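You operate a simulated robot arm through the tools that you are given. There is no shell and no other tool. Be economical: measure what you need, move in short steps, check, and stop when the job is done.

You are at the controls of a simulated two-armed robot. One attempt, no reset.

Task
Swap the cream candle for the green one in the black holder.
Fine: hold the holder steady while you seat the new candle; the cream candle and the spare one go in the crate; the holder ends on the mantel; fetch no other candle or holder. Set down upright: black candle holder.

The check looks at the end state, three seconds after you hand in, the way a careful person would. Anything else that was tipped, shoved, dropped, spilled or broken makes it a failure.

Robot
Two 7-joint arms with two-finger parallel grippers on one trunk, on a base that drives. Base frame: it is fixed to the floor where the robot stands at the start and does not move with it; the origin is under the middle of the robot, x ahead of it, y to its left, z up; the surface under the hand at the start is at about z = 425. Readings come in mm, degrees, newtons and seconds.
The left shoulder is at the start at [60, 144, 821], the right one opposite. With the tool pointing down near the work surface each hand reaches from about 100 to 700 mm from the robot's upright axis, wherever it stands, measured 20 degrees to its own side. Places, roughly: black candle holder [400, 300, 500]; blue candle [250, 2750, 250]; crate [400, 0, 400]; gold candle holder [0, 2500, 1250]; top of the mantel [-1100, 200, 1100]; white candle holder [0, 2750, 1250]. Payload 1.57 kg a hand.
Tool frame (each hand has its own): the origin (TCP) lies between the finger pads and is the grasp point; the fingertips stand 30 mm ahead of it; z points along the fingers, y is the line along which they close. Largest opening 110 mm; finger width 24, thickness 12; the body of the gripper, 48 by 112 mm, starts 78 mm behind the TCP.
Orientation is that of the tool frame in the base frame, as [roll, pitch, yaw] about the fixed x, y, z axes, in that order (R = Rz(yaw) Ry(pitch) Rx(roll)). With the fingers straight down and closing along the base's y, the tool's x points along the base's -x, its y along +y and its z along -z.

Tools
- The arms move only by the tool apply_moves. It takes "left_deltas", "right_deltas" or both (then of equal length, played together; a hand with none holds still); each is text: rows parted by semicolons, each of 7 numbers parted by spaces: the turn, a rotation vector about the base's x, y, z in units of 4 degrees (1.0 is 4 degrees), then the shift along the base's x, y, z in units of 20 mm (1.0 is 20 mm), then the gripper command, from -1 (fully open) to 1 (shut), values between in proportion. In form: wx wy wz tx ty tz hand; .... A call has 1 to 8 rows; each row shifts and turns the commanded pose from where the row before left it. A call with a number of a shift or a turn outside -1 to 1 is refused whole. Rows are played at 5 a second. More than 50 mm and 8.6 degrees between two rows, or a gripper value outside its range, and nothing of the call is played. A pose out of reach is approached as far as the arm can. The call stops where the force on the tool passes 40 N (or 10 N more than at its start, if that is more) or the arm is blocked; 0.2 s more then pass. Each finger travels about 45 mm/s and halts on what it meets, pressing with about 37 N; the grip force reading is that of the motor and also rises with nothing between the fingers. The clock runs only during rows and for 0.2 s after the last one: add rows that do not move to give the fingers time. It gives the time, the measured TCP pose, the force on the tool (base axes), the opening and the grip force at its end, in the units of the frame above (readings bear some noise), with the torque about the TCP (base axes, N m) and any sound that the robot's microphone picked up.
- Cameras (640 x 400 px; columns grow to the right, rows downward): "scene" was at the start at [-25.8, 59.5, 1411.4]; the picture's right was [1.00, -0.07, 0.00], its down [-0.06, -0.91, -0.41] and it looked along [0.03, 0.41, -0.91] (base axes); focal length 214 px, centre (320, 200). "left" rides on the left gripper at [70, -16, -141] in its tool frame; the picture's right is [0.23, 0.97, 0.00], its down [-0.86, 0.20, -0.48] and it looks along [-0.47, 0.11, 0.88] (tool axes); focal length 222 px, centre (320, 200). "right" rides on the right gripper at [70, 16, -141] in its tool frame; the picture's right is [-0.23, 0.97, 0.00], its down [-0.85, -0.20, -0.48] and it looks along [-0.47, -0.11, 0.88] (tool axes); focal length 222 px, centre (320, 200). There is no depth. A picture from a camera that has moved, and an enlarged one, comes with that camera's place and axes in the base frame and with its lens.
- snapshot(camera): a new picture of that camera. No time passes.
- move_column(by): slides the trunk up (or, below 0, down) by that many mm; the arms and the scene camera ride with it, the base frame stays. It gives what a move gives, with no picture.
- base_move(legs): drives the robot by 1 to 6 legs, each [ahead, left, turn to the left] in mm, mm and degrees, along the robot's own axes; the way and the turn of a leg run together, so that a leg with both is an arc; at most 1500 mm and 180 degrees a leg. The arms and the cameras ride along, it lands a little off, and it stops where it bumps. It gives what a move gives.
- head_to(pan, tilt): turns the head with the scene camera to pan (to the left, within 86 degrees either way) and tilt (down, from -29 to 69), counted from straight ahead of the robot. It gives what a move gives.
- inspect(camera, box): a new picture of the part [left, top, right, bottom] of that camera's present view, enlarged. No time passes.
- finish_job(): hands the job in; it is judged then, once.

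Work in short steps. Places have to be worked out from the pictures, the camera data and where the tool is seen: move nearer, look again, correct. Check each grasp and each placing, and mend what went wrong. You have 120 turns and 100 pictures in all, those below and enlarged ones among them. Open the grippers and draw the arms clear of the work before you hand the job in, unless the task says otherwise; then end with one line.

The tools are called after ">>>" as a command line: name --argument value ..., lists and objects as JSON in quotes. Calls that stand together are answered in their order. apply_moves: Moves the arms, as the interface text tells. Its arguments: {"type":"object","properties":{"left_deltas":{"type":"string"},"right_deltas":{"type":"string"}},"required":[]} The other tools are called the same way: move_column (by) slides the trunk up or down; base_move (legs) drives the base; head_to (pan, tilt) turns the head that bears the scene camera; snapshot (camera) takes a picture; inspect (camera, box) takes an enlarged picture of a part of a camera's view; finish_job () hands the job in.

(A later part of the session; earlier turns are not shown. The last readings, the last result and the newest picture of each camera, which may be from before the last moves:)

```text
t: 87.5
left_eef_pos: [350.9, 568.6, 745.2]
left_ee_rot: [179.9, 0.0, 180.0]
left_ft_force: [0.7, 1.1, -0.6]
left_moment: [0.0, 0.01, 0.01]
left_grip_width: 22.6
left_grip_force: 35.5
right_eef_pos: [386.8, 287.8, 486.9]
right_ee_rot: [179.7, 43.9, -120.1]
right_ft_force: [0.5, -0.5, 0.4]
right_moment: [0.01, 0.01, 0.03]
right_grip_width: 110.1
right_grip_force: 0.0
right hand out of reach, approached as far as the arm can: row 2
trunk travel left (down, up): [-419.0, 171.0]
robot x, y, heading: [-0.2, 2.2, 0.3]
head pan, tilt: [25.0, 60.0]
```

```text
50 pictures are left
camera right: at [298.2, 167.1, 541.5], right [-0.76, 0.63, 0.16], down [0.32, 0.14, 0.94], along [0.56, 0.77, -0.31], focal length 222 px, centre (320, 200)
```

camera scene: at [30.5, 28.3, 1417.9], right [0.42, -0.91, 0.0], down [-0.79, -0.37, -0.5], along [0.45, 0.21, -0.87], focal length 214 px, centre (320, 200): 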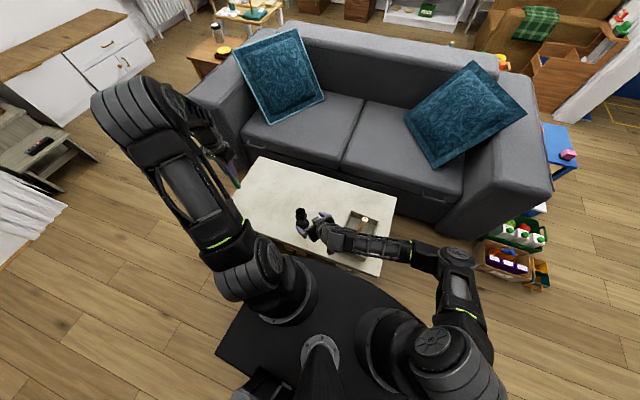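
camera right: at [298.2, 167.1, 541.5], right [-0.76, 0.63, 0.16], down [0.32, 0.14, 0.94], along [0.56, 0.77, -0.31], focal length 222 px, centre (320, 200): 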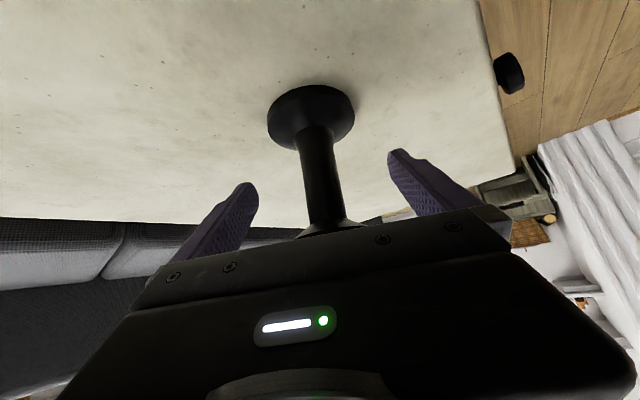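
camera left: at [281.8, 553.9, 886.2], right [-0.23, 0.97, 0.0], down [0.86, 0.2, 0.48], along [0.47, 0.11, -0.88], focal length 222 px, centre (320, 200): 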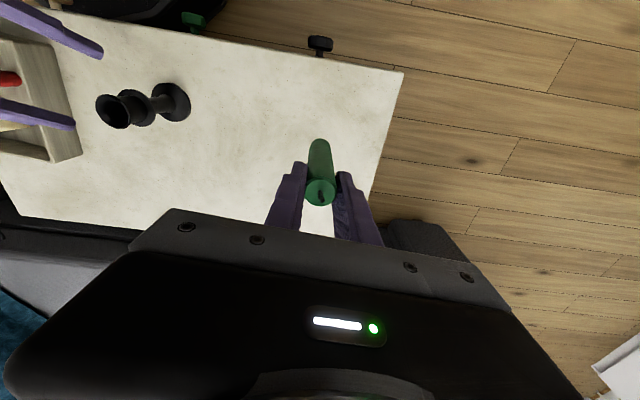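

Stem is centred. Lower 10 mm and check clearance to the flange.

>>> apply_moves --right_deltas "0 0 0 -0.05 -0.1 -0.5 -0.7;0 0 0 0 0 0 -0.5"

>>> inspect --camera "right" --box '[220, 50, 420, 250]'

>>> inspect --camera "left" --box '[0, 20, 240, 180]'

```text
t: 88.1
left_eef_pos: [350.8, 569.9, 745.3]
left_ee_rot: [180.0, 0.0, -180.0]
left_ft_force: [0.2, 0.8, -1.0]
left_moment: [0.01, 0.01, 0.01]
left_grip_width: 22.7
left_grip_force: 35.2
right_eef_pos: [389.1, 289.7, 481.0]
right_ee_rot: [179.6, 43.9, -120.1]
right_ft_force: [0.4, 0.7, -0.2]
right_moment: [0.01, 0.02, 0.03]
right_grip_width: 82.6
right_grip_force: 0.0
right hand out of reach, approached as far as the arm can: row 1
trunk travel left (down, up): [-419.0, 171.0]
robot x, y, heading: [3.5, -5.7, -0.3]
head pan, tilt: [25.0, 60.0]
```

```text
2.00 times, centred on (320, 150) of right
camera zoom: at [302.0, 168.5, 535.4], right [-0.76, 0.63, 0.16], down [0.32, 0.14, 0.94], along [0.56, 0.77, -0.31], focal length 444 px, centre (320, 300)
```

zoom: 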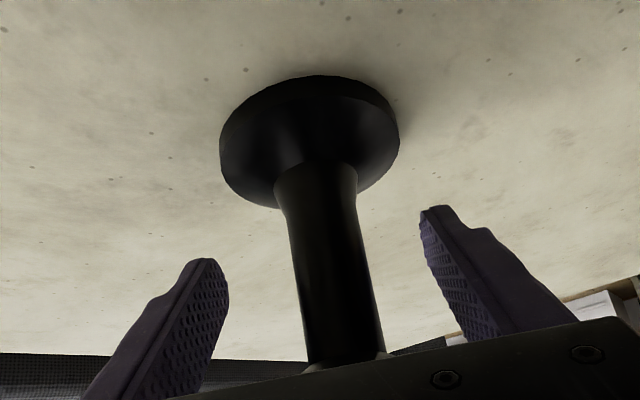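

```text
2.50 times, centred on (120, 100) of left
camera zoom: at [281.8, 553.9, 886.2], right [-0.23, 0.97, 0.0], down [0.86, 0.2, 0.48], along [0.47, 0.11, -0.88], focal length 555 px, centre (820, 450)
```

zoom: 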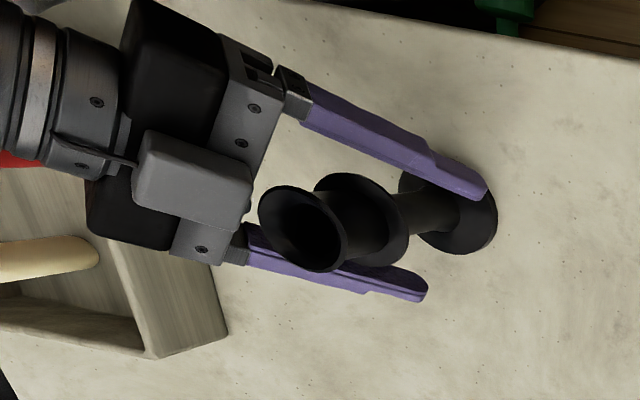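

Good fit. Close gently on the stem.

>>> apply_moves --right_deltas "0 0 0 0 0 0 0.1;0 0 0 0 0 0 0.3;0 0 0 0 0 0 0.5;0 0 0 0 0 0 0.7;0 0 0 0 0 0 1;0 0 0 0 0 0 1;0 0 0 0 0 0 1"

>>> inspect --camera "left" --box '[0, 20, 240, 180]'

```text
t: 89.7
left_eef_pos: [350.7, 571.4, 744.6]
left_ee_rot: [-180.0, 0.0, 180.0]
left_ft_force: [0.9, -0.5, 0.0]
left_moment: [0.02, 0.0, 0.01]
left_grip_width: 22.9
left_grip_force: 35.2
right_eef_pos: [390.2, 290.2, 481.7]
right_ee_rot: [179.7, 43.9, -120.1]
right_ft_force: [-1.5, 0.9, 0.3]
right_moment: [0.09, -0.09, 0.07]
right_grip_width: 25.9
right_grip_force: 36.6
trunk travel left (down, up): [-419.0, 171.0]
robot x, y, heading: [0.7, 1.8, -0.0]
head pan, tilt: [25.0, 60.0]
```

```text
2.50 times, centred on (120, 100) of left
camera zoom: at [281.8, 553.9, 886.2], right [-0.23, 0.97, 0.0], down [0.86, 0.2, 0.48], along [0.47, 0.11, -0.88], focal length 555 px, centre (820, 450)
```

zoom: 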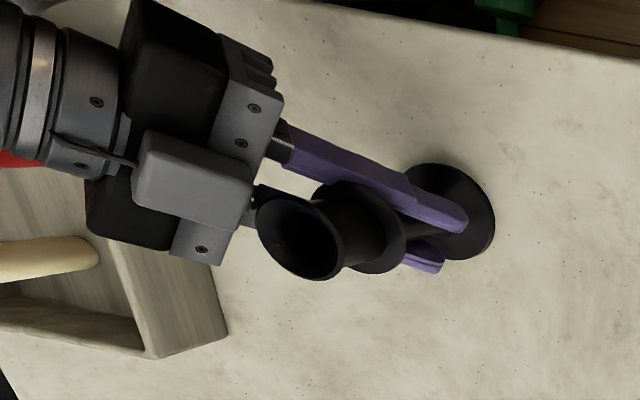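

Holder gripped and upright. Bring the green candle above the cup.

>>> apply_moves --left_deltas "0 0 0 0.115 -1 0 1;0 0 0 0.115 -1 0 1;0 0 0 0.115 -1 0 1;0 0 0 0.115 -1 0 1;0 0 0 0.115 -1 0 1;0 0 0 0.115 -1 0 1;0 0 0 0.115 -1 0 1;0 0 0 0.115 -1 0 1"

>>> apply_moves --left_deltas "0 0 0 0.115 -1 0 1;0 0 0 0.115 -1 0 1;0 0 0 0.115 -1 0 1;0 0 0 0.115 -1 0 1;0 0 0 0.115 -1 0 1;0 0 0 0.115 -1 0 1;0 0 0 0 0 -0.5 1;0 0 0 0 0 0 1"

>>> snapshot --camera "left"

>>> inspect --camera "scene" --box '[250, 150, 400, 270]'

```text
t: 91.5
left_eef_pos: [369.3, 409.9, 745.9]
left_ee_rot: [179.9, 0.0, 180.0]
left_ft_force: [0.4, 0.8, -0.8]
left_moment: [0.02, 0.03, 0.0]
left_grip_width: 22.7
left_grip_force: 34.9
right_eef_pos: [390.1, 290.0, 481.2]
right_ee_rot: [179.7, 43.8, -120.1]
right_ft_force: [-0.2, -0.2, 0.6]
right_moment: [-0.04, -0.15, 0.0]
right_grip_width: 25.9
right_grip_force: 37.0
trunk travel left (down, up): [-419.0, 171.0]
robot x, y, heading: [-2.2, 1.4, 0.2]
head pan, tilt: [25.0, 60.0]
```

```text
t: 93.3
left_eef_pos: [381.5, 288.7, 736.1]
left_ee_rot: [180.0, 0.1, 180.0]
left_ft_force: [0.6, 0.1, -1.0]
left_moment: [-0.02, -0.01, 0.01]
left_grip_width: 22.4
left_grip_force: 35.1
right_eef_pos: [389.5, 289.7, 481.9]
right_ee_rot: [179.7, 43.8, -120.1]
right_ft_force: [-0.1, -0.7, 0.9]
right_moment: [-0.09, -0.13, 0.01]
right_grip_width: 25.5
right_grip_force: 36.8
trunk travel left (down, up): [-419.0, 171.0]
robot x, y, heading: [-6.5, -1.4, -0.0]
head pan, tilt: [25.0, 60.0]
```

```text
46 pictures are left
camera left: at [312.1, 272.0, 877.8], right [-0.23, 0.97, 0.0], down [0.86, 0.2, 0.48], along [0.47, 0.11, -0.88], focal length 222 px, centre (320, 200)
```

left: 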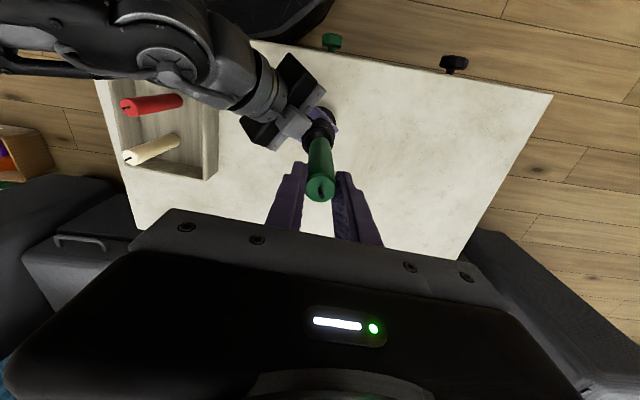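

```text
3.33 times, centred on (325, 210) of scene
camera zoom: at [30.4, 28.2, 1417.9], right [0.42, -0.91, 0.0], down [-0.79, -0.37, -0.5], along [0.45, 0.21, -0.87], focal length 715 px, centre (303, 167)
```

zoom: 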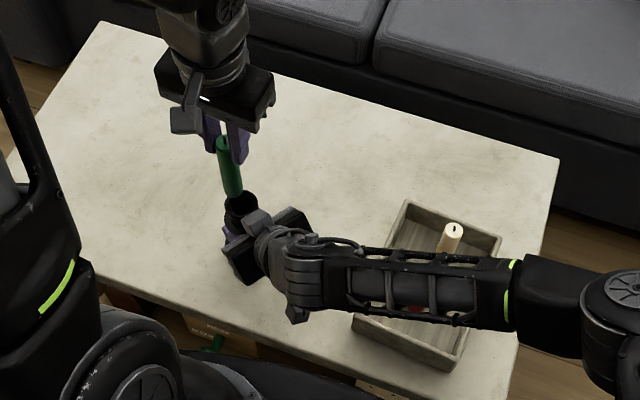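

Zoom to compare candle bottom and cup rim.

>>> inspect --camera "left" --box '[260, 90, 380, 210]'

>>> snapshot --camera "right"

```text
3.33 times, centred on (320, 150) of left
camera zoom: at [312.1, 272.0, 877.8], right [-0.23, 0.97, 0.0], down [0.86, 0.2, 0.48], along [0.47, 0.11, -0.88], focal length 740 px, centre (320, 367)
```

zoom: 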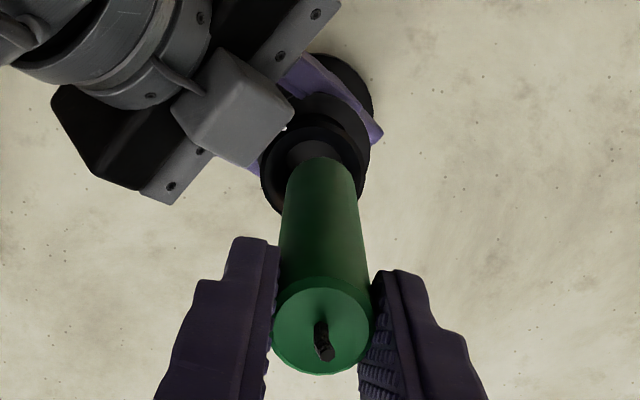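

```text
43 pictures are left
camera right: at [301.9, 168.3, 535.4], right [-0.76, 0.63, 0.16], down [0.32, 0.15, 0.94], along [0.56, 0.77, -0.31], focal length 222 px, centre (320, 200)
```

right: 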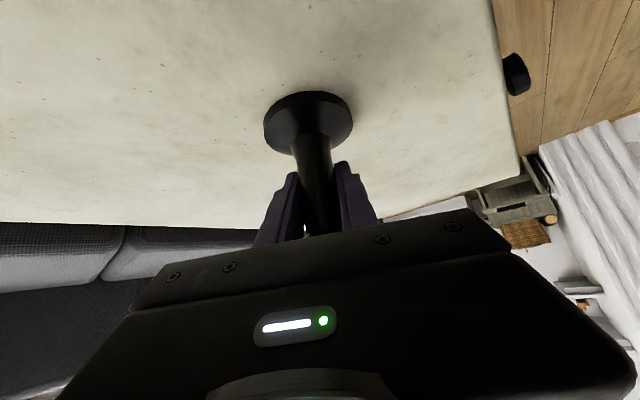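

Regripping moved the holder ~5 mm; I judge the cup axis at ≈(387,287). Shift the candle there and lower 35 mm, then compare in the picture.

>>> apply_moves --left_deltas "0 0 0 0.3 -0.07 -0.5 1;0 0 0 0 0 -0.6 1;0 0 0 0 0 -0.6 1;0 0 0 0 0 0 1" --right_deltas "0 0 0 0 0 0 1;0 0 0 0 0 0 1;0 0 0 0 0 0 1;0 0 0 0 0 0 1"

>>> inspect --camera "left" --box '[260, 90, 380, 210]'

>>> inspect --camera "scene" --box '[270, 170, 350, 230]'

```text
t: 94.3
left_eef_pos: [387.3, 287.4, 701.3]
left_ee_rot: [180.0, 0.1, 180.0]
left_ft_force: [-0.3, 0.3, -1.0]
left_moment: [0.02, 0.03, -0.03]
left_grip_width: 22.3
left_grip_force: 34.8
right_eef_pos: [389.7, 289.4, 482.0]
right_ee_rot: [179.8, 43.9, -120.1]
right_ft_force: [-0.7, -0.8, 0.4]
right_moment: [-0.05, -0.15, -0.02]
right_grip_width: 25.7
right_grip_force: 36.8
trunk travel left (down, up): [-419.0, 171.0]
robot x, y, heading: [-0.4, 1.2, -0.0]
head pan, tilt: [25.0, 60.0]
```

```text
3.33 times, centred on (320, 150) of left
camera zoom: at [318.3, 271.0, 843.0], right [-0.23, 0.97, 0.0], down [0.86, 0.2, 0.48], along [0.47, 0.11, -0.88], focal length 740 px, centre (320, 367)
```

zoom: 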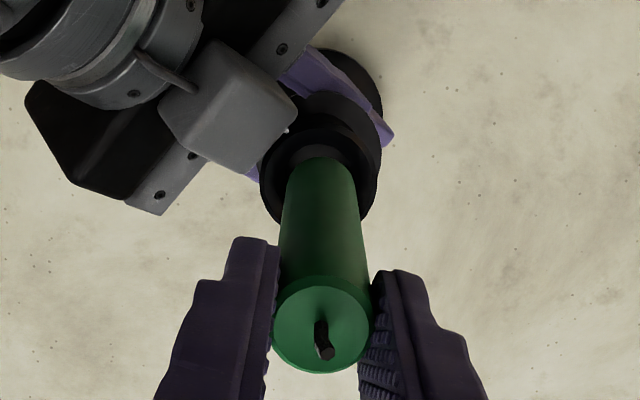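

```text
6.67 times, centred on (310, 200) of scene
camera zoom: at [30.5, 28.2, 1417.9], right [0.42, -0.91, 0.0], down [-0.79, -0.37, -0.5], along [0.45, 0.21, -0.87], focal length 1430 px, centre (387, 200)
```

zoom: 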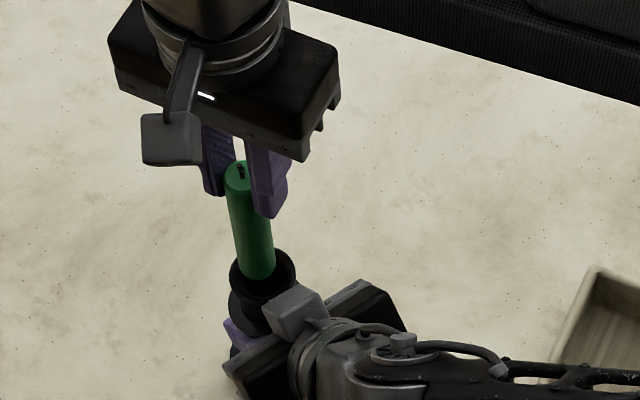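

Both views agree: bottom ≈8–10 mm above the rim and axes within ~1 mm. Nudge slightly and lower slowly 20 mm.

>>> apply_moves --left_deltas "0 0 0 0.03 -0.03 -0.2 1;0 0 0 0 0 -0.2 1;0 0 0 0 0 -0.2 1;0 0 0 0 0 -0.2 1;0 0 0 0 0 -0.2 1;0 0 0 0 0 0 1" --right_deltas "0 0 0 0 0 0 1;0 0 0 0 0 0 1;0 0 0 0 0 0 1;0 0 0 0 0 0 1;0 0 0 0 0 0 1;0 0 0 0 0 0 1"

>>> inspect --camera "scene" --box '[270, 170, 350, 230]'

>>> inspect --camera "left" --box '[260, 90, 380, 210]'

```text
t: 95.7
left_eef_pos: [391.3, 287.0, 682.2]
left_ee_rot: [179.9, 0.1, -180.0]
left_ft_force: [0.2, 0.1, -0.5]
left_moment: [0.0, 0.02, 0.0]
left_grip_width: 22.4
left_grip_force: 34.6
right_eef_pos: [390.1, 289.0, 480.5]
right_ee_rot: [179.7, 43.9, -120.0]
right_ft_force: [-0.7, 0.3, -0.1]
right_moment: [0.02, -0.1, -0.02]
right_grip_width: 25.9
right_grip_force: 36.7
trunk travel left (down, up): [-419.0, 171.0]
robot x, y, heading: [-2.3, 2.2, 0.3]
head pan, tilt: [25.0, 60.0]
```

```text
6.67 times, centred on (310, 200) of scene
camera zoom: at [30.5, 28.2, 1417.9], right [0.42, -0.91, 0.0], down [-0.79, -0.37, -0.5], along [0.45, 0.21, -0.87], focal length 1430 px, centre (387, 200)
```

zoom: 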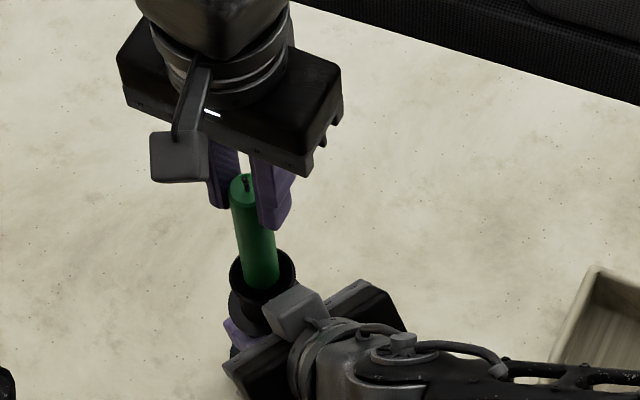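

```text
3.33 times, centred on (320, 150) of left
camera zoom: at [321.0, 271.2, 823.7], right [-0.23, 0.97, 0.0], down [0.85, 0.2, 0.48], along [0.47, 0.11, -0.88], focal length 740 px, centre (320, 367)
```

zoom: 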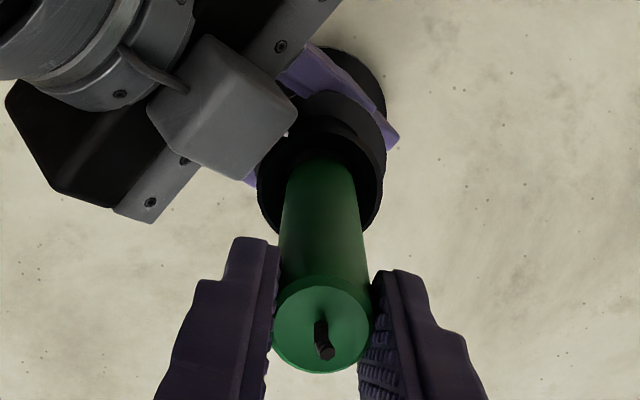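

The candle bottom is inside the cup with no force. Continue lowering slowly.

>>> apply_moves --left_deltas "0 0 0 0 0 -0.2 1;0 0 0 0 0 -0.2 1;0 0 0 0 0 -0.2 1;0 0 0 0 0 -0.2 1;0 0 0 0 0 0 1" --right_deltas "0 0 0 0 0 0 1;0 0 0 0 0 0 1;0 0 0 0 0 0 1;0 0 0 0 0 0 1;0 0 0 0 0 0 1"

```text
t: 96.6
left_eef_pos: [390.9, 286.6, 670.2]
left_ee_rot: [-180.0, 0.4, 179.9]
left_ft_force: [-1.8, -1.0, 11.1]
left_moment: [-0.02, 0.36, 0.04]
left_grip_width: 22.3
left_grip_force: 35.4
right_eef_pos: [390.1, 288.4, 481.5]
right_ee_rot: [179.8, 43.8, -120.0]
right_ft_force: [-0.9, -1.2, 2.2]
right_moment: [-0.24, 0.12, 0.03]
right_grip_width: 26.0
right_grip_force: 37.1
trunk travel left (down, up): [-419.0, 171.0]
robot x, y, heading: [2.6, -1.5, 0.0]
head pan, tilt: [25.0, 60.0]
stopped in row 4 (left hand): the force on the tool passed its limit at 44 N (the readings are from after the stop); the commanded pose is now the measured one
```

Resisted at ~22 mm depth; the moment suggests the ledge touches the candle's −x/+y side. I look before correcting.

>>> inspect --camera "scene" --box '[280, 185, 330, 222]'

>>> inspect --camera "left" --box '[270, 100, 370, 200]'

```text
10.81 times, centred on (305, 204) of scene
camera zoom: at [29.6, 27.5, 1418.0], right [0.42, -0.91, 0.0], down [-0.78, -0.37, -0.5], along [0.45, 0.21, -0.87], focal length 2319 px, centre (482, 162)
```

zoom: 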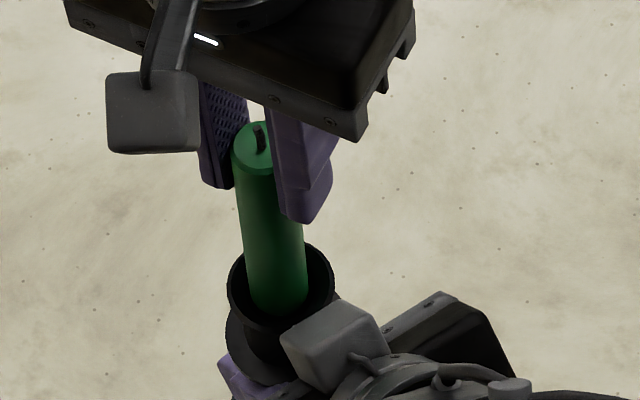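

```text
4.00 times, centred on (320, 150) of left
camera zoom: at [321.4, 270.5, 811.7], right [-0.23, 0.97, 0.0], down [0.85, 0.2, 0.48], along [0.47, 0.11, -0.88], focal length 888 px, centre (320, 400)
```

zoom: 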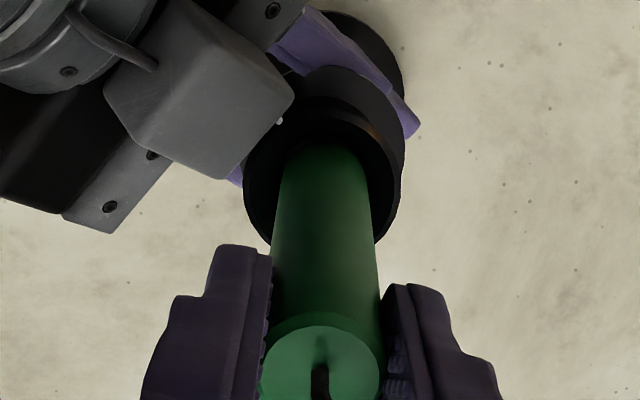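

Evidence is slightly mixed; I lift 4 mm, shift +1.5 x / −1 y and probe gently.

>>> apply_moves --left_deltas "0 0 0 0 0 0.2 1;0 0 0 0.075 -0.05 0 1;0 0 0 0 0 -0.1 1;0 0 0 0 0 -0.1 1;0 0 0 0 0 -0.1 1;0 0 0 0 0 0 1" --right_deltas "0 0 0 0 0 0 1;0 0 0 0 0 0 1;0 0 0 0 0 0 1;0 0 0 0 0 0 1;0 0 0 0 0 0 1;0 0 0 0 0 0 1"

```text
t: 97.8
left_eef_pos: [393.0, 284.7, 671.9]
left_ee_rot: [-180.0, 0.4, -179.9]
left_ft_force: [-3.3, 0.5, 17.9]
left_moment: [-0.06, 0.34, -0.02]
left_grip_width: 22.0
left_grip_force: 34.8
right_eef_pos: [390.1, 289.3, 480.0]
right_ee_rot: [179.8, 43.9, -120.1]
right_ft_force: [-0.8, -3.0, 5.3]
right_moment: [-0.49, 0.2, -0.07]
right_grip_width: 25.8
right_grip_force: 36.4
trunk travel left (down, up): [-419.0, 171.0]
robot x, y, heading: [0.4, -0.4, -0.2]
head pan, tilt: [25.0, 60.0]
stopped in row 5 (left hand): the force on the tool passed its limit at 45 N (the readings are from after the stop); the commanded pose is now the measured one
```

Force now pushes toward −x with contact on the +x/−y side, so x is too large. Lift, go to ≈(388.5,286), probe.

>>> apply_moves --left_deltas "0 0 0 0 0 0.2 1;0 0 0 -0.2 0.06 0 1;0 0 0 0 0 -0.1 1;0 0 0 0 0 -0.1 1;0 0 0 0 0 -0.1 1;0 0 0 0 0 -0.1 1;0 0 0 0 0 0 1" --right_deltas "0 0 0 0 0 0 1;0 0 0 0 0 0 1;0 0 0 0 0 0 1;0 0 0 0 0 0 1;0 0 0 0 0 0 1;0 0 0 0 0 0 1;0 0 0 0 0 0 1"

```text
t: 99.2
left_eef_pos: [391.3, 285.9, 671.3]
left_ee_rot: [179.8, 0.7, 180.0]
left_ft_force: [-3.4, -0.2, 18.7]
left_moment: [-0.16, 0.58, -0.05]
left_grip_width: 22.0
left_grip_force: 34.4
right_eef_pos: [390.3, 289.3, 481.7]
right_ee_rot: [179.9, 44.0, -119.9]
right_ft_force: [-2.2, -4.8, 7.9]
right_moment: [-0.86, 0.45, -0.09]
right_grip_width: 25.9
right_grip_force: 36.6
trunk travel left (down, up): [-419.0, 171.0]
robot x, y, heading: [0.6, 2.5, 0.3]
head pan, tilt: [25.0, 60.0]
stopped in row 6 (left hand): the force on the tool passed its limit at 47 N (the readings are from after the stop); the commanded pose is now the measured one
```

Still blocked. I lift the candle out and move aside to look into the cup.

>>> apply_moves --left_deltas "0 0 0 0 0 0.5 1;0 0 0 0 0 1 1;0 0 0 0 0 1 1;0 0 0 0 0.8 0.5 1;0 0 0 0 1 0 1;0 0 0 0 1 0 1;0 0 0 0 0 0 1" --right_deltas "0 0 0 0 0 0 1;0 0 0 0 0 0 1;0 0 0 0 0 0 1;0 0 0 0 0 0 1;0 0 0 0 0 0 1;0 0 0 0 0 0 1;0 0 0 0 0 0 1"

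>>> inspect --camera "left" --box '[220, 80, 380, 220]'

>>> inspect --camera "scene" --box '[280, 175, 340, 220]'

```text
t: 100.8
left_eef_pos: [390.4, 342.0, 729.4]
left_ee_rot: [180.0, 0.6, -180.0]
left_ft_force: [-0.3, -0.3, -0.6]
left_moment: [0.0, 0.01, -0.01]
left_grip_width: 22.0
left_grip_force: 34.6
right_eef_pos: [390.1, 291.3, 481.0]
right_ee_rot: [179.8, 44.1, -120.0]
right_ft_force: [1.6, 3.8, 19.0]
right_moment: [0.51, -0.49, 0.09]
right_grip_width: 25.7
right_grip_force: 37.0
trunk travel left (down, up): [-419.0, 171.0]
robot x, y, heading: [0.6, -0.4, 0.2]
head pan, tilt: [25.0, 60.0]
```

```text
2.86 times, centred on (300, 150) of left
camera zoom: at [319.7, 325.9, 869.2], right [-0.23, 0.97, 0.0], down [0.85, 0.2, 0.49], along [0.48, 0.11, -0.87], focal length 635 px, centre (377, 343)
```

zoom: 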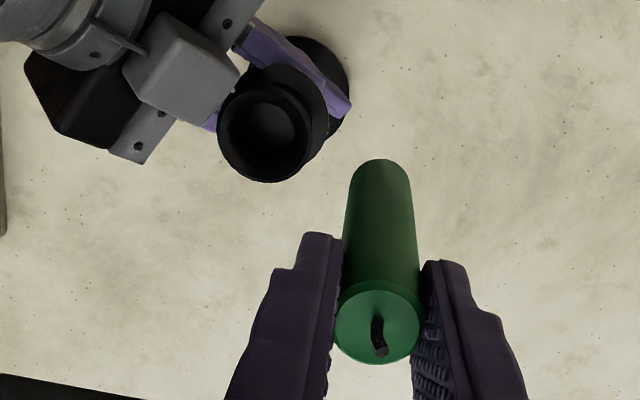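

```text
8.89 times, centred on (310, 198) of scene
camera zoom: at [29.7, 28.2, 1418.0], right [0.42, -0.91, 0.0], down [-0.78, -0.37, -0.5], along [0.45, 0.21, -0.87], focal length 1906 px, centre (409, 222)
```

zoom: 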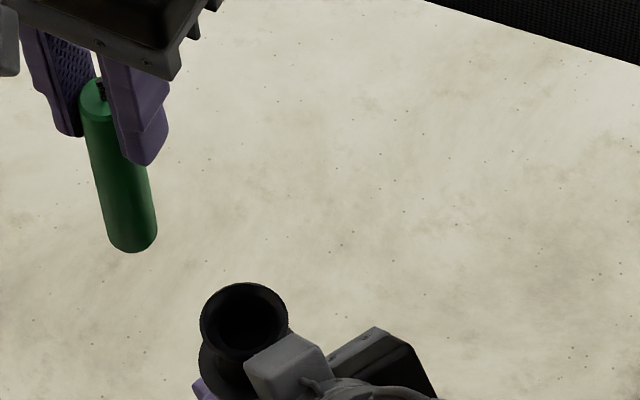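

I need a closer look into the cup.

>>> inspect --camera "left" --box '[270, 98, 306, 130]'

>>> inspect --camera "scene" --box '[296, 202, 316, 217]'

```text
12.50 times, centred on (288, 114) of left
camera zoom: at [319.7, 325.9, 869.2], right [-0.23, 0.97, 0.0], down [0.85, 0.2, 0.49], along [0.48, 0.11, -0.87], focal length 2776 px, centre (720, 1275)
```

zoom: 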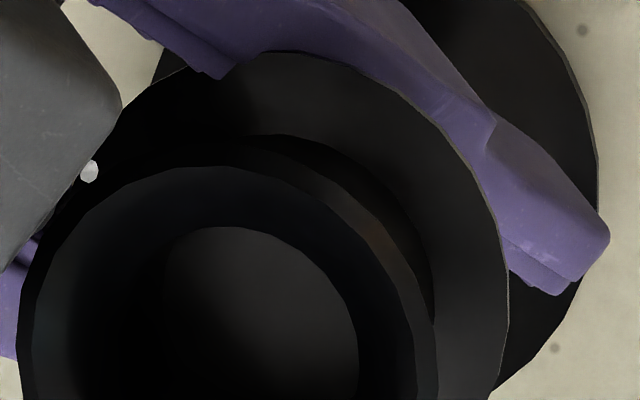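

```text
16.00 times, centred on (306, 210) of scene
camera zoom: at [29.7, 28.2, 1418.0], right [0.42, -0.91, 0.0], down [-0.78, -0.37, -0.5], along [0.45, 0.21, -0.87], focal length 3432 px, centre (544, 48)
```

zoom: 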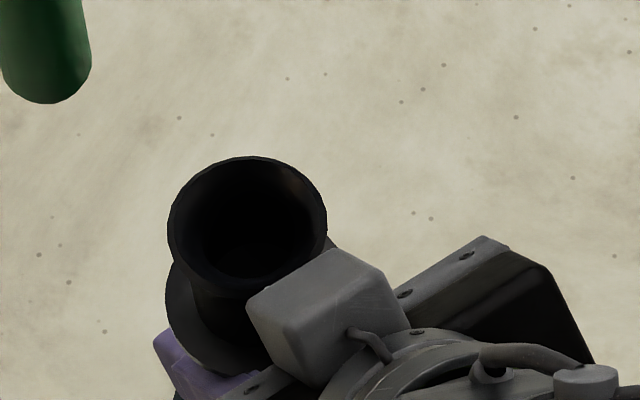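

The cup funnels to a ~25 mm socket; contact moments from three probes triangulate the socket at TCP ≈(392,286.2). Remove the 0.6° residual tilt, go there, and probe.

>>> apply_moves --left_deltas "0 0.15 0 0.11 -0.93 0 1;0 0 0 0 -0.93 0 1;0 0 0 0 -0.93 0 1;0 0 0 0 0 -0.9 1;0 0 0 0 0 -0.9 1;0 0 0 0 0 -0.7 1;0 0 0 0 0 0 1" --right_deltas "0 0 0 0 0 0 1;0 0 0 0 0 0 1;0 0 0 0 0 0 1;0 0 0 0 0 0 1;0 0 0 0 0 0 1;0 0 0 0 0 0 1;0 0 0 0 0 0 1"

>>> inspect --camera "scene" --box '[290, 190, 326, 217]'

>>> inspect --camera "left" --box '[280, 110, 360, 180]'

```text
t: 102.4
left_eef_pos: [391.8, 287.5, 679.9]
left_ee_rot: [180.0, 0.0, 180.0]
left_ft_force: [-0.7, -0.5, -0.5]
left_moment: [0.0, -0.02, 0.02]
left_grip_width: 22.2
left_grip_force: 34.8
right_eef_pos: [389.4, 290.0, 480.2]
right_ee_rot: [179.8, 44.0, -120.1]
right_ft_force: [0.3, 5.6, 20.4]
right_moment: [0.22, -0.48, 0.03]
right_grip_width: 25.7
right_grip_force: 36.6
trunk travel left (down, up): [-419.0, 171.0]
robot x, y, heading: [2.0, -1.6, 0.0]
head pan, tilt: [25.0, 60.0]
```

```text
14.81 times, centred on (308, 204) of scene
camera zoom: at [29.5, 28.1, 1418.0], right [0.42, -0.91, 0.0], down [-0.78, -0.37, -0.5], along [0.45, 0.21, -0.87], focal length 3177 px, centre (498, 148)
```

zoom: 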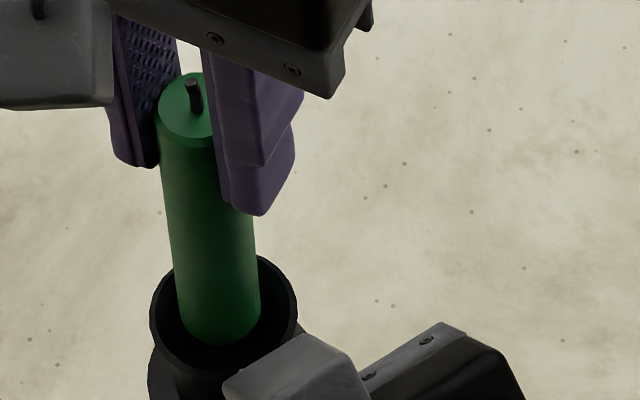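

```text
5.71 times, centred on (320, 145) of left
camera zoom: at [323.2, 270.9, 820.5], right [-0.23, 0.97, 0.0], down [0.85, 0.2, 0.48], along [0.47, 0.11, -0.88], focal length 1269 px, centre (320, 514)
```

zoom: 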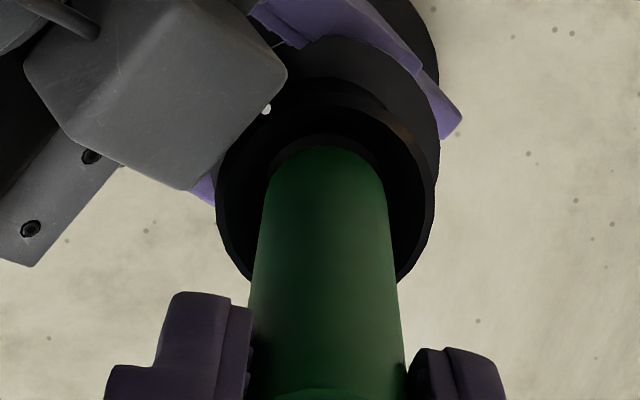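

Alignment looks good in both views. Probe downward in small steps.

>>> apply_moves --left_deltas "0 0 0 0 0 -0.1 1;0 0 0 0 0 -0.1 1;0 0 0 0 0 -0.1 1;0 0 0 0 0 -0.1 1;0 0 0 0 0 -0.06 1;0 0 0 0 0 -0.06 1;0 0 0 0 0 -0.06 1;0 0 0 0 0 0 1" --right_deltas "0 0 0 0 0 0 1;0 0 0 0 0 0 1;0 0 0 0 0 0 1;0 0 0 0 0 0 1;0 0 0 0 0 0 1;0 0 0 0 0 0 1;0 0 0 0 0 0 1;0 0 0 0 0 0 1"

```text
t: 104.2
left_eef_pos: [392.9, 286.1, 667.8]
left_ee_rot: [180.0, 0.1, 179.9]
left_ft_force: [4.6, 3.5, -3.5]
left_moment: [0.38, -0.48, -0.01]
left_grip_width: 22.4
left_grip_force: 34.6
right_eef_pos: [390.5, 290.5, 481.3]
right_ee_rot: [179.8, 44.0, -120.1]
right_ft_force: [-1.8, -0.6, 24.3]
right_moment: [-0.1, -0.32, 0.0]
right_grip_width: 25.7
right_grip_force: 36.7
trunk travel left (down, up): [-419.0, 171.0]
robot x, y, heading: [-0.1, 0.9, -0.1]
head pan, tilt: [25.0, 60.0]
```

It passed the previous stop with only side contact: it has entered the socket. Continue down, easing toward the side force.

>>> apply_moves --left_deltas "0 0 0 0.03 0.02 -0.1 1;0 0 0 0 0 -0.12 1;0 0 0 0 0 -0.12 1;0 0 0 0 0 -0.12 1;0 0 0 0 0 -0.12 1;0 0 0 0 0 0 1" --right_deltas "0 0 0 0 0 0 1;0 0 0 0 0 0 1;0 0 0 0 0 0 1;0 0 0 0 0 0 1;0 0 0 0 0 0 1;0 0 0 0 0 0 1"

```text
t: 105.6
left_eef_pos: [393.5, 287.2, 656.3]
left_ee_rot: [-179.9, 0.0, 179.8]
left_ft_force: [0.9, 0.2, 0.0]
left_moment: [0.09, -0.01, 0.02]
left_grip_width: 21.9
left_grip_force: 34.9
right_eef_pos: [391.1, 290.5, 480.0]
right_ee_rot: [179.8, 44.0, -120.0]
right_ft_force: [-0.9, 0.6, 23.8]
right_moment: [-0.36, -0.08, -0.01]
right_grip_width: 25.7
right_grip_force: 37.3
trunk travel left (down, up): [-419.0, 171.0]
robot x, y, heading: [-1.3, 2.3, 0.3]
head pan, tilt: [25.0, 60.0]
```

Sliding freely now. Continue to the socket floor.

>>> apply_moves --left_deltas "0 0 0 0 0 -0.15 1;0 0 0 0 0 -0.15 1;0 0 0 0 0 -0.15 1;0 0 0 0 0 -0.15 1;0 0 0 0 0 -0.15 1;0 0 0 0 0 -0.15 1;0 0 0 0 0 -0.15 1;0 0 0 0 0 0 1" --right_deltas "0 0 0 0 0 0 1;0 0 0 0 0 0 1;0 0 0 0 0 0 1;0 0 0 0 0 0 1;0 0 0 0 0 0 1;0 0 0 0 0 0 1;0 0 0 0 0 0 1;0 0 0 0 0 0 1"

```text
t: 107.0
left_eef_pos: [393.6, 286.3, 641.0]
left_ee_rot: [-180.0, 0.0, -180.0]
left_ft_force: [-6.3, 0.0, 24.5]
left_moment: [0.01, 0.36, -0.02]
left_grip_width: 22.0
left_grip_force: 34.9
right_eef_pos: [390.0, 290.2, 480.6]
right_ee_rot: [179.7, 44.0, -120.1]
right_ft_force: [-2.3, -3.8, 7.9]
right_moment: [-0.86, 0.46, -0.07]
right_grip_width: 25.6
right_grip_force: 37.5
trunk travel left (down, up): [-419.0, 171.0]
robot x, y, heading: [2.7, 2.0, 0.1]
head pan, tilt: [25.0, 60.0]
stopped in row 7 (left hand): the force on the tool passed its limit at 51 N (the readings are from after the stop); the commanded pose is now the measured one
```

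Bottomed after 30 mm with top ≈640, matching the old candle: seated. Release and raise the left hand.

>>> apply_moves --left_deltas "0 0 0 0 0 0.05 1;0 0 0 0 0 0 0.5;0 0 0 0 0 0 0.3;0 0 0 0 0 0 0.1;0 0 0 0 0 0 0.1;0 0 0 0 0 0.5 0.1;0 0 0 0 0 1 0.1;0 0 0 0 0 1 0.1" --right_deltas "0 0 0 0 0 0 1;0 0 0 0 0 0 1;0 0 0 0 0 0 1;0 0 0 0 0 0 1;0 0 0 0 0 0 1;0 0 0 0 0 0 1;0 0 0 0 0 0 1;0 0 0 0 0 0 1"

>>> apply_moves --left_deltas "0 0 0 0 0 1 0.1;0 0 0 0 0 1 0.1;0 0 0 0 0.5 1 0.1;0 0 0 0 1 1 0.1;0 0 0 0 1 1 0.1;0 0 0 0 1 1 0.1;0 0 0 0 1 1 0.1;0 0 0 0 1 0.5 0.1"

>>> inspect --camera "left" --box '[100, 40, 420, 240]'

>>> inspect --camera "scene" --box '[260, 160, 380, 250]'

```text
t: 108.8
left_eef_pos: [394.4, 285.5, 690.9]
left_ee_rot: [180.0, 0.2, -180.0]
left_ft_force: [0.0, 0.3, -0.6]
left_moment: [0.04, 0.0, 0.02]
left_grip_width: 49.5
left_grip_force: 0.0
right_eef_pos: [391.0, 290.8, 482.3]
right_ee_rot: [179.9, 44.0, -120.1]
right_ft_force: [-1.2, 3.2, 21.3]
right_moment: [0.42, -0.4, -0.02]
right_grip_width: 25.6
right_grip_force: 37.1
trunk travel left (down, up): [-419.0, 171.0]
robot x, y, heading: [-2.2, -0.4, 0.3]
head pan, tilt: [25.0, 60.0]
```

```text
t: 110.6
left_eef_pos: [394.5, 396.6, 842.6]
left_ee_rot: [-179.9, 0.0, -180.0]
left_ft_force: [1.0, 0.1, -0.5]
left_moment: [0.02, -0.03, 0.03]
left_grip_width: 49.5
left_grip_force: 0.1
right_eef_pos: [391.4, 290.8, 480.2]
right_ee_rot: [179.8, 43.9, -120.1]
right_ft_force: [-1.1, 6.2, 20.3]
right_moment: [0.22, -0.42, 0.0]
right_grip_width: 25.7
right_grip_force: 36.3
trunk travel left (down, up): [-419.0, 171.0]
robot x, y, heading: [-1.9, 0.0, 0.2]
head pan, tilt: [25.0, 60.0]
```

```text
2.00 times, centred on (260, 140) of left
camera zoom: at [325.5, 380.7, 983.6], right [-0.23, 0.97, 0.0], down [0.85, 0.2, 0.48], along [0.47, 0.11, -0.88], focal length 444 px, centre (440, 320)
```

zoom: 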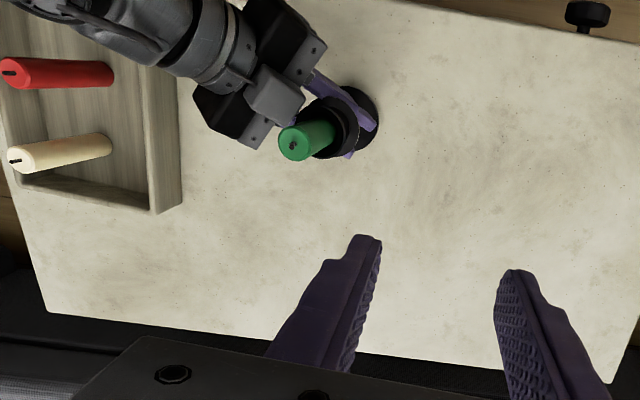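

```text
4.44 times, centred on (320, 205) of scene
camera zoom: at [29.2, 28.3, 1418.0], right [0.42, -0.91, 0.0], down [-0.78, -0.37, -0.5], along [0.45, 0.21, -0.87], focal length 953 px, centre (320, 178)
```

zoom: 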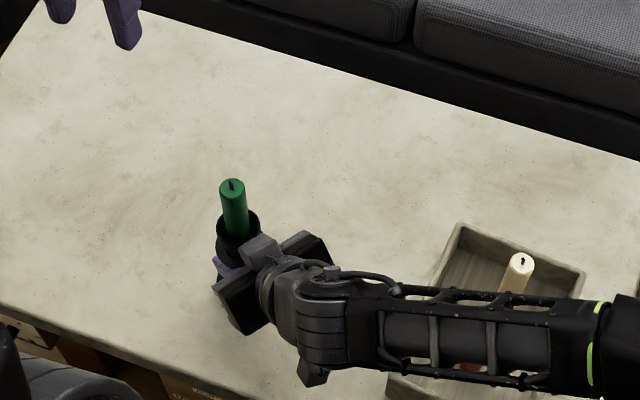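

Candle seated, holder upright. Lift the holder straight up, watching the grip.

>>> apply_moves --right_deltas "0 0 0 0 0 0.3 1;0 0 0 0 0 0.5 1;0 0 0 0 0 0.8 1;0 0 0 0 0 1 1;0 0 0 0 0 1 1;0 0 0 0 0 1 1;0 0 0 0 0 1 1;0 0 0 0 0 0 1"

>>> inspect --camera "left" --box '[100, 0, 420, 200]'

>>> snapshot --camera "scene"

```text
t: 112.4
left_eef_pos: [396.3, 397.8, 840.0]
left_ee_rot: [-180.0, 0.0, -180.0]
left_ft_force: [0.8, 0.4, 0.1]
left_moment: [-0.01, -0.02, 0.03]
left_grip_width: 49.5
left_grip_force: 0.1
right_eef_pos: [391.2, 291.3, 590.6]
right_ee_rot: [179.7, 43.9, -120.1]
right_ft_force: [0.2, 0.0, -5.1]
right_moment: [0.0, 0.02, 0.01]
right_grip_width: 25.8
right_grip_force: 37.5
trunk travel left (down, up): [-419.0, 171.0]
robot x, y, heading: [3.1, 0.5, 0.1]
head pan, tilt: [25.0, 60.0]
```

```text
2.00 times, centred on (260, 100) of left
camera zoom: at [326.7, 381.0, 982.6], right [-0.23, 0.97, 0.0], down [0.86, 0.2, 0.48], along [0.47, 0.11, -0.88], focal length 444 px, centre (440, 400)
```

zoom: 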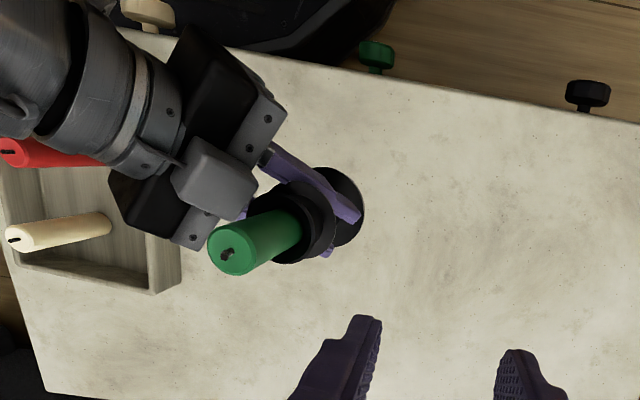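

```text
27 pictures are left
camera scene: at [30.9, 29.2, 1417.9], right [0.42, -0.91, 0.0], down [-0.78, -0.37, -0.5], along [0.45, 0.21, -0.87], focal length 214 px, centre (320, 200)
```

scene: 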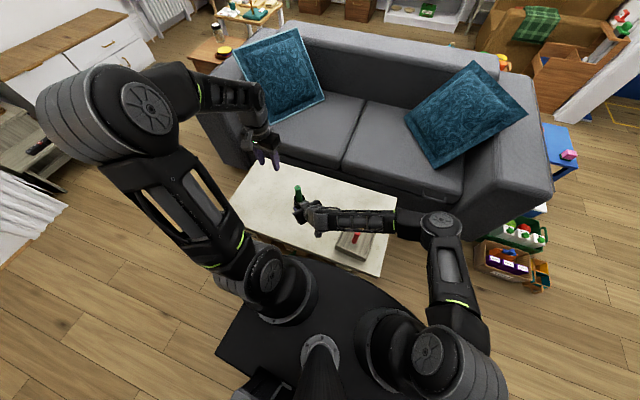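

Holder is held steadily (5 N load, 25.8 mm). Raise the trunk fully, then raise both arms further.

>>> move_column --by 165

>>> apply_moves --right_deltas "0 0 0 0 0 1 1;0 0 0 0 0 1 1;0 0 0 0 0 1 1;0 0 0 0 0 1 1;0 0 0 0 0 1 1;0 0 0 0 0 1 1;0 0 0 0 0 1 1;0 0 0 0 0 0 1" --left_deltas "0 0 0 -0.5 0 0.5 0.1;0 0 0 -0.5 0 0.5 0.1;0 0 0 -0.5 0 0.5 0.1;0 0 0 -0.5 0 0.5 0.1;0 0 0 -0.5 0 0.5 0.1;0 0 0 -0.5 0 0.5 0.1;0 0 0 -0.5 0 0.5 0.1;0 0 0 0 0 0 0.1"

>>> head_to --pan 86 --tilt 25

>>> snapshot --camera "scene"

```text
t: 114.3
left_eef_pos: [396.7, 396.9, 1007.0]
left_ee_rot: [-180.0, 0.1, 180.0]
left_ft_force: [0.0, 0.0, 0.3]
left_moment: [0.0, 0.0, -0.02]
left_grip_width: 49.6
left_grip_force: 0.1
right_eef_pos: [391.8, 291.5, 755.2]
right_ee_rot: [179.7, 43.8, -120.0]
right_ft_force: [-0.2, -0.1, -5.4]
right_moment: [-0.03, 0.01, 0.01]
right_grip_width: 25.7
right_grip_force: 37.0
trunk travel left (down, up): [-584.0, 6.0]
robot x, y, heading: [-2.6, 3.7, 0.1]
head pan, tilt: [25.0, 60.0]
```

```text
t: 116.1
left_eef_pos: [325.3, 397.3, 1076.1]
left_ee_rot: [-179.9, 0.1, 180.0]
left_ft_force: [-0.4, 0.5, -0.1]
left_moment: [0.02, -0.02, -0.01]
left_grip_width: 49.6
left_grip_force: 0.1
right_eef_pos: [392.2, 288.5, 897.3]
right_ee_rot: [179.8, 43.9, -120.1]
right_ft_force: [0.5, 0.4, -4.6]
right_moment: [0.02, 0.01, 0.02]
right_grip_width: 25.7
right_grip_force: 37.0
trunk travel left (down, up): [-584.0, 6.0]
robot x, y, heading: [-1.2, 3.6, -0.0]
head pan, tilt: [25.0, 60.0]
```

```text
t: 117.4
left_eef_pos: [326.0, 397.4, 1076.5]
left_ee_rot: [-179.8, 0.0, 180.0]
left_ft_force: [-0.1, 0.0, -0.5]
left_moment: [-0.02, 0.0, -0.01]
left_grip_width: 49.5
left_grip_force: 0.1
right_eef_pos: [391.9, 290.0, 897.8]
right_ee_rot: [179.8, 43.7, -120.1]
right_ft_force: [0.1, -0.1, -4.9]
right_moment: [0.01, 0.02, -0.02]
right_grip_width: 25.9
right_grip_force: 36.7
trunk travel left (down, up): [-584.0, 6.0]
robot x, y, heading: [1.0, 1.2, 0.0]
head pan, tilt: [85.9, 25.0]
```

```text
26 pictures are left
camera scene: at [-23.0, 92.8, 1632.9], right [1.0, -0.07, 0.0], down [-0.03, -0.42, -0.91], along [0.06, 0.9, -0.42], focal length 214 px, centre (320, 200)
```

scene: 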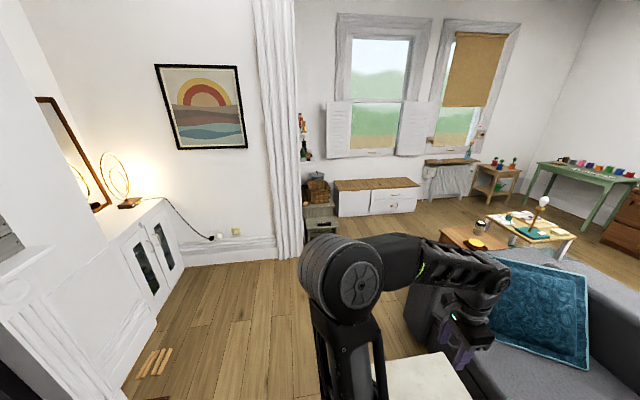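

Back off 200 mm from the table, then turn 90° left and look at the fireplace.

>>> base_move --legs '[[-200, 0, 0]]'

>>> base_move --legs '[[0, 0, 90]]'

>>> head_to --pan 80 --tilt 25

>>> snapshot --camera "scene"

```text
t: 119.0
left_eef_pos: [122.1, 396.9, 1076.2]
left_ee_rot: [-179.9, 0.1, -179.9]
left_ft_force: [-1.6, -0.3, 0.9]
left_moment: [-0.02, -0.02, -0.02]
left_grip_width: 49.5
left_grip_force: 0.1
right_eef_pos: [190.0, 288.9, 897.7]
right_ee_rot: [179.9, 43.9, -120.0]
right_ft_force: [-2.0, -0.8, -4.3]
right_moment: [0.0, -0.05, -0.01]
right_grip_width: 25.8
right_grip_force: 37.3
trunk travel left (down, up): [-584.0, 6.0]
robot x, y, heading: [-197.7, 1.2, 0.3]
head pan, tilt: [85.9, 25.0]
```

```text
t: 123.3
left_eef_pos: [-602.3, 317.7, 1076.5]
left_ee_rot: [-179.9, 0.0, -88.8]
left_ft_force: [0.3, 0.2, -0.7]
left_moment: [-0.01, 0.03, -0.02]
left_grip_width: 49.6
left_grip_force: 0.1
right_eef_pos: [-496.9, 385.0, 897.9]
right_ee_rot: [179.8, 43.9, -28.8]
right_ft_force: [0.9, 0.0, -6.0]
right_moment: [0.01, 0.02, 0.01]
right_grip_width: 25.7
right_grip_force: 36.3
trunk travel left (down, up): [-584.0, 6.0]
robot x, y, heading: [-198.6, -3.9, 91.5]
head pan, tilt: [85.9, 25.0]
```

```text
t: 123.9
left_eef_pos: [-602.2, 317.3, 1076.0]
left_ee_rot: [-179.9, 0.0, -88.7]
left_ft_force: [0.6, 0.2, 1.1]
left_moment: [-0.03, 0.03, 0.01]
left_grip_width: 49.5
left_grip_force: 0.0
right_eef_pos: [-497.5, 385.2, 897.1]
right_ee_rot: [179.8, 43.8, -28.8]
right_ft_force: [0.2, -0.7, -5.6]
right_moment: [0.04, -0.02, 0.0]
right_grip_width: 25.7
right_grip_force: 36.8
trunk travel left (down, up): [-584.0, 6.0]
robot x, y, heading: [-202.8, -1.7, 91.4]
head pan, tilt: [80.0, 25.0]
```

```text
25 pictures are left
camera scene: at [-290.7, -15.8, 1632.9], right [0.15, 0.99, 0.0], down [0.42, -0.06, -0.91], along [-0.9, 0.14, -0.42], focal length 214 px, centre (320, 200)
```

scene: 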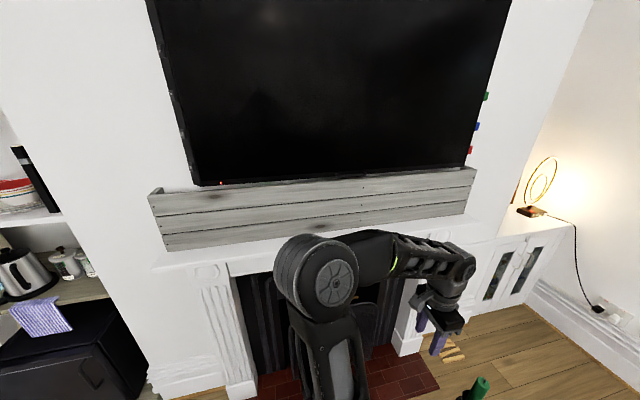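

Mantel: a white shelf in front of a grey plank box under a TV. Enlarge to see the free ledge.

>>> inspect --camera "scene" --box '[130, 150, 530, 300]'

```text
1.60 times, centred on (330, 225) of scene
camera zoom: at [-290.7, -15.8, 1632.9], right [0.15, 0.99, 0.0], down [0.42, -0.06, -0.91], along [-0.9, 0.14, -0.42], focal length 343 px, centre (304, 160)
```

zoom: 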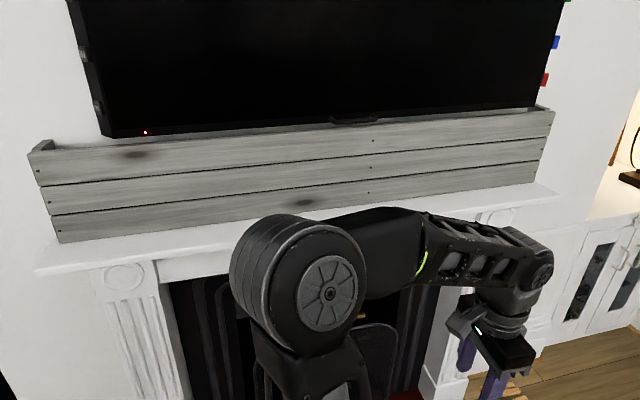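

The free ledge is ≈100 mm deep (x≈−993…−1094 at y=200), in front of the planks. Before turning, raise the right hand (holder) toward z≈1200 and retract the left.

>>> apply_moves --right_deltas "0 0 0 0.28 0.29 1 1;0 0 0 0.28 0.29 1 1;0 0 0 0.28 0.29 1 1;0 0 0 0.28 0.29 1 1;0 0 0 0.28 0.29 1 1;0 0 0 0.28 0.29 1 1;0 0 0 0.28 0.29 1 1;0 0 0 0.28 0.29 1 1" --left_deltas "0 0 0 0 -0.6 0 0.1;0 0 0 0 -0.6 0 0.1;0 0 0 0 -0.6 0 0.1;0 0 0 0 -0.6 0 0.1;0 0 0 0 -0.6 0 0.1;0 0 0 0 -0.6 0 0.1;0 0 0 0 -0.6 0 0.1;0 0 0 0 -0.6 0 0.1"

>>> apply_moves --right_deltas "0 0 0 0.28 0.29 1 1;0 0 0 0.28 0.29 1 1;0 0 0 0.28 0.29 1 1;0 0 0 0.28 0.29 1 1;0 0 0 0.28 0.29 1 1;0 0 0 0.28 0.29 1 1;0 0 0 0.28 0.29 1 1;0 0 0 0 0 0 1"

>>> head_to --pan 0 --tilt 35

>>> snapshot --camera "scene"

```text
t: 125.7
left_eef_pos: [-602.4, 221.2, 1075.7]
left_ee_rot: [-180.0, 0.0, -88.7]
left_ft_force: [-0.4, 0.6, 0.1]
left_moment: [0.01, 0.02, 0.01]
left_grip_width: 49.4
left_grip_force: 0.0
right_eef_pos: [-451.1, 432.9, 1058.4]
right_ee_rot: [179.8, 43.9, -28.8]
right_ft_force: [0.1, 0.0, -4.8]
right_moment: [0.02, -0.03, -0.01]
right_grip_width: 25.3
right_grip_force: 37.0
trunk travel left (down, up): [-584.0, 6.0]
robot x, y, heading: [-199.4, 2.6, 91.6]
head pan, tilt: [80.0, 25.0]
```

```text
t: 127.5
left_eef_pos: [-603.1, 220.4, 1076.4]
left_ee_rot: [-179.9, 0.0, -88.7]
left_ft_force: [0.7, 1.2, 0.1]
left_moment: [-0.01, 0.03, -0.02]
left_grip_width: 49.5
left_grip_force: 0.1
right_eef_pos: [-413.0, 471.4, 1197.7]
right_ee_rot: [179.7, 43.8, -28.8]
right_ft_force: [-0.6, 0.2, -4.9]
right_moment: [0.0, 0.03, 0.03]
right_grip_width: 25.6
right_grip_force: 36.5
trunk travel left (down, up): [-584.0, 6.0]
robot x, y, heading: [-200.3, -2.1, 91.5]
head pan, tilt: [80.0, 25.0]
```

```text
t: 129.1
left_eef_pos: [-604.0, 221.7, 1075.8]
left_ee_rot: [-179.9, 0.0, -88.8]
left_ft_force: [-0.8, 0.1, -0.3]
left_moment: [-0.01, 0.0, -0.02]
left_grip_width: 49.7
left_grip_force: 0.0
right_eef_pos: [-412.3, 470.6, 1197.9]
right_ee_rot: [179.6, 43.8, -28.7]
right_ft_force: [-0.6, 0.7, -4.3]
right_moment: [-0.01, 0.0, 0.02]
right_grip_width: 25.9
right_grip_force: 36.7
trunk travel left (down, up): [-584.0, 6.0]
robot x, y, heading: [-202.0, -1.6, 91.5]
head pan, tilt: [0.0, 35.0]
```

```text
23 pictures are left
camera scene: at [-201.7, 58.5, 1617.2], right [1.0, 0.02, 0.0], down [0.01, -0.57, -0.82], along [-0.02, 0.82, -0.57], focal length 214 px, centre (320, 200)
```

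scene: 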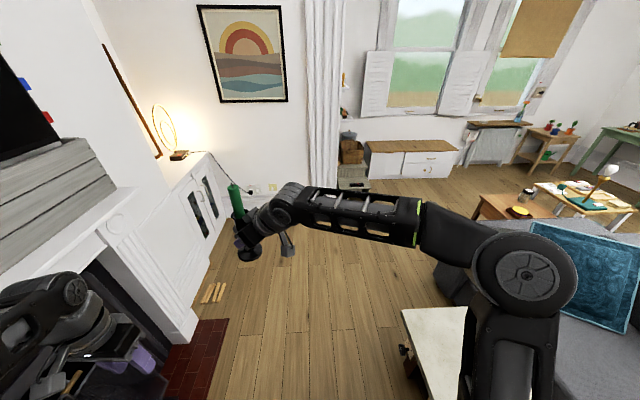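

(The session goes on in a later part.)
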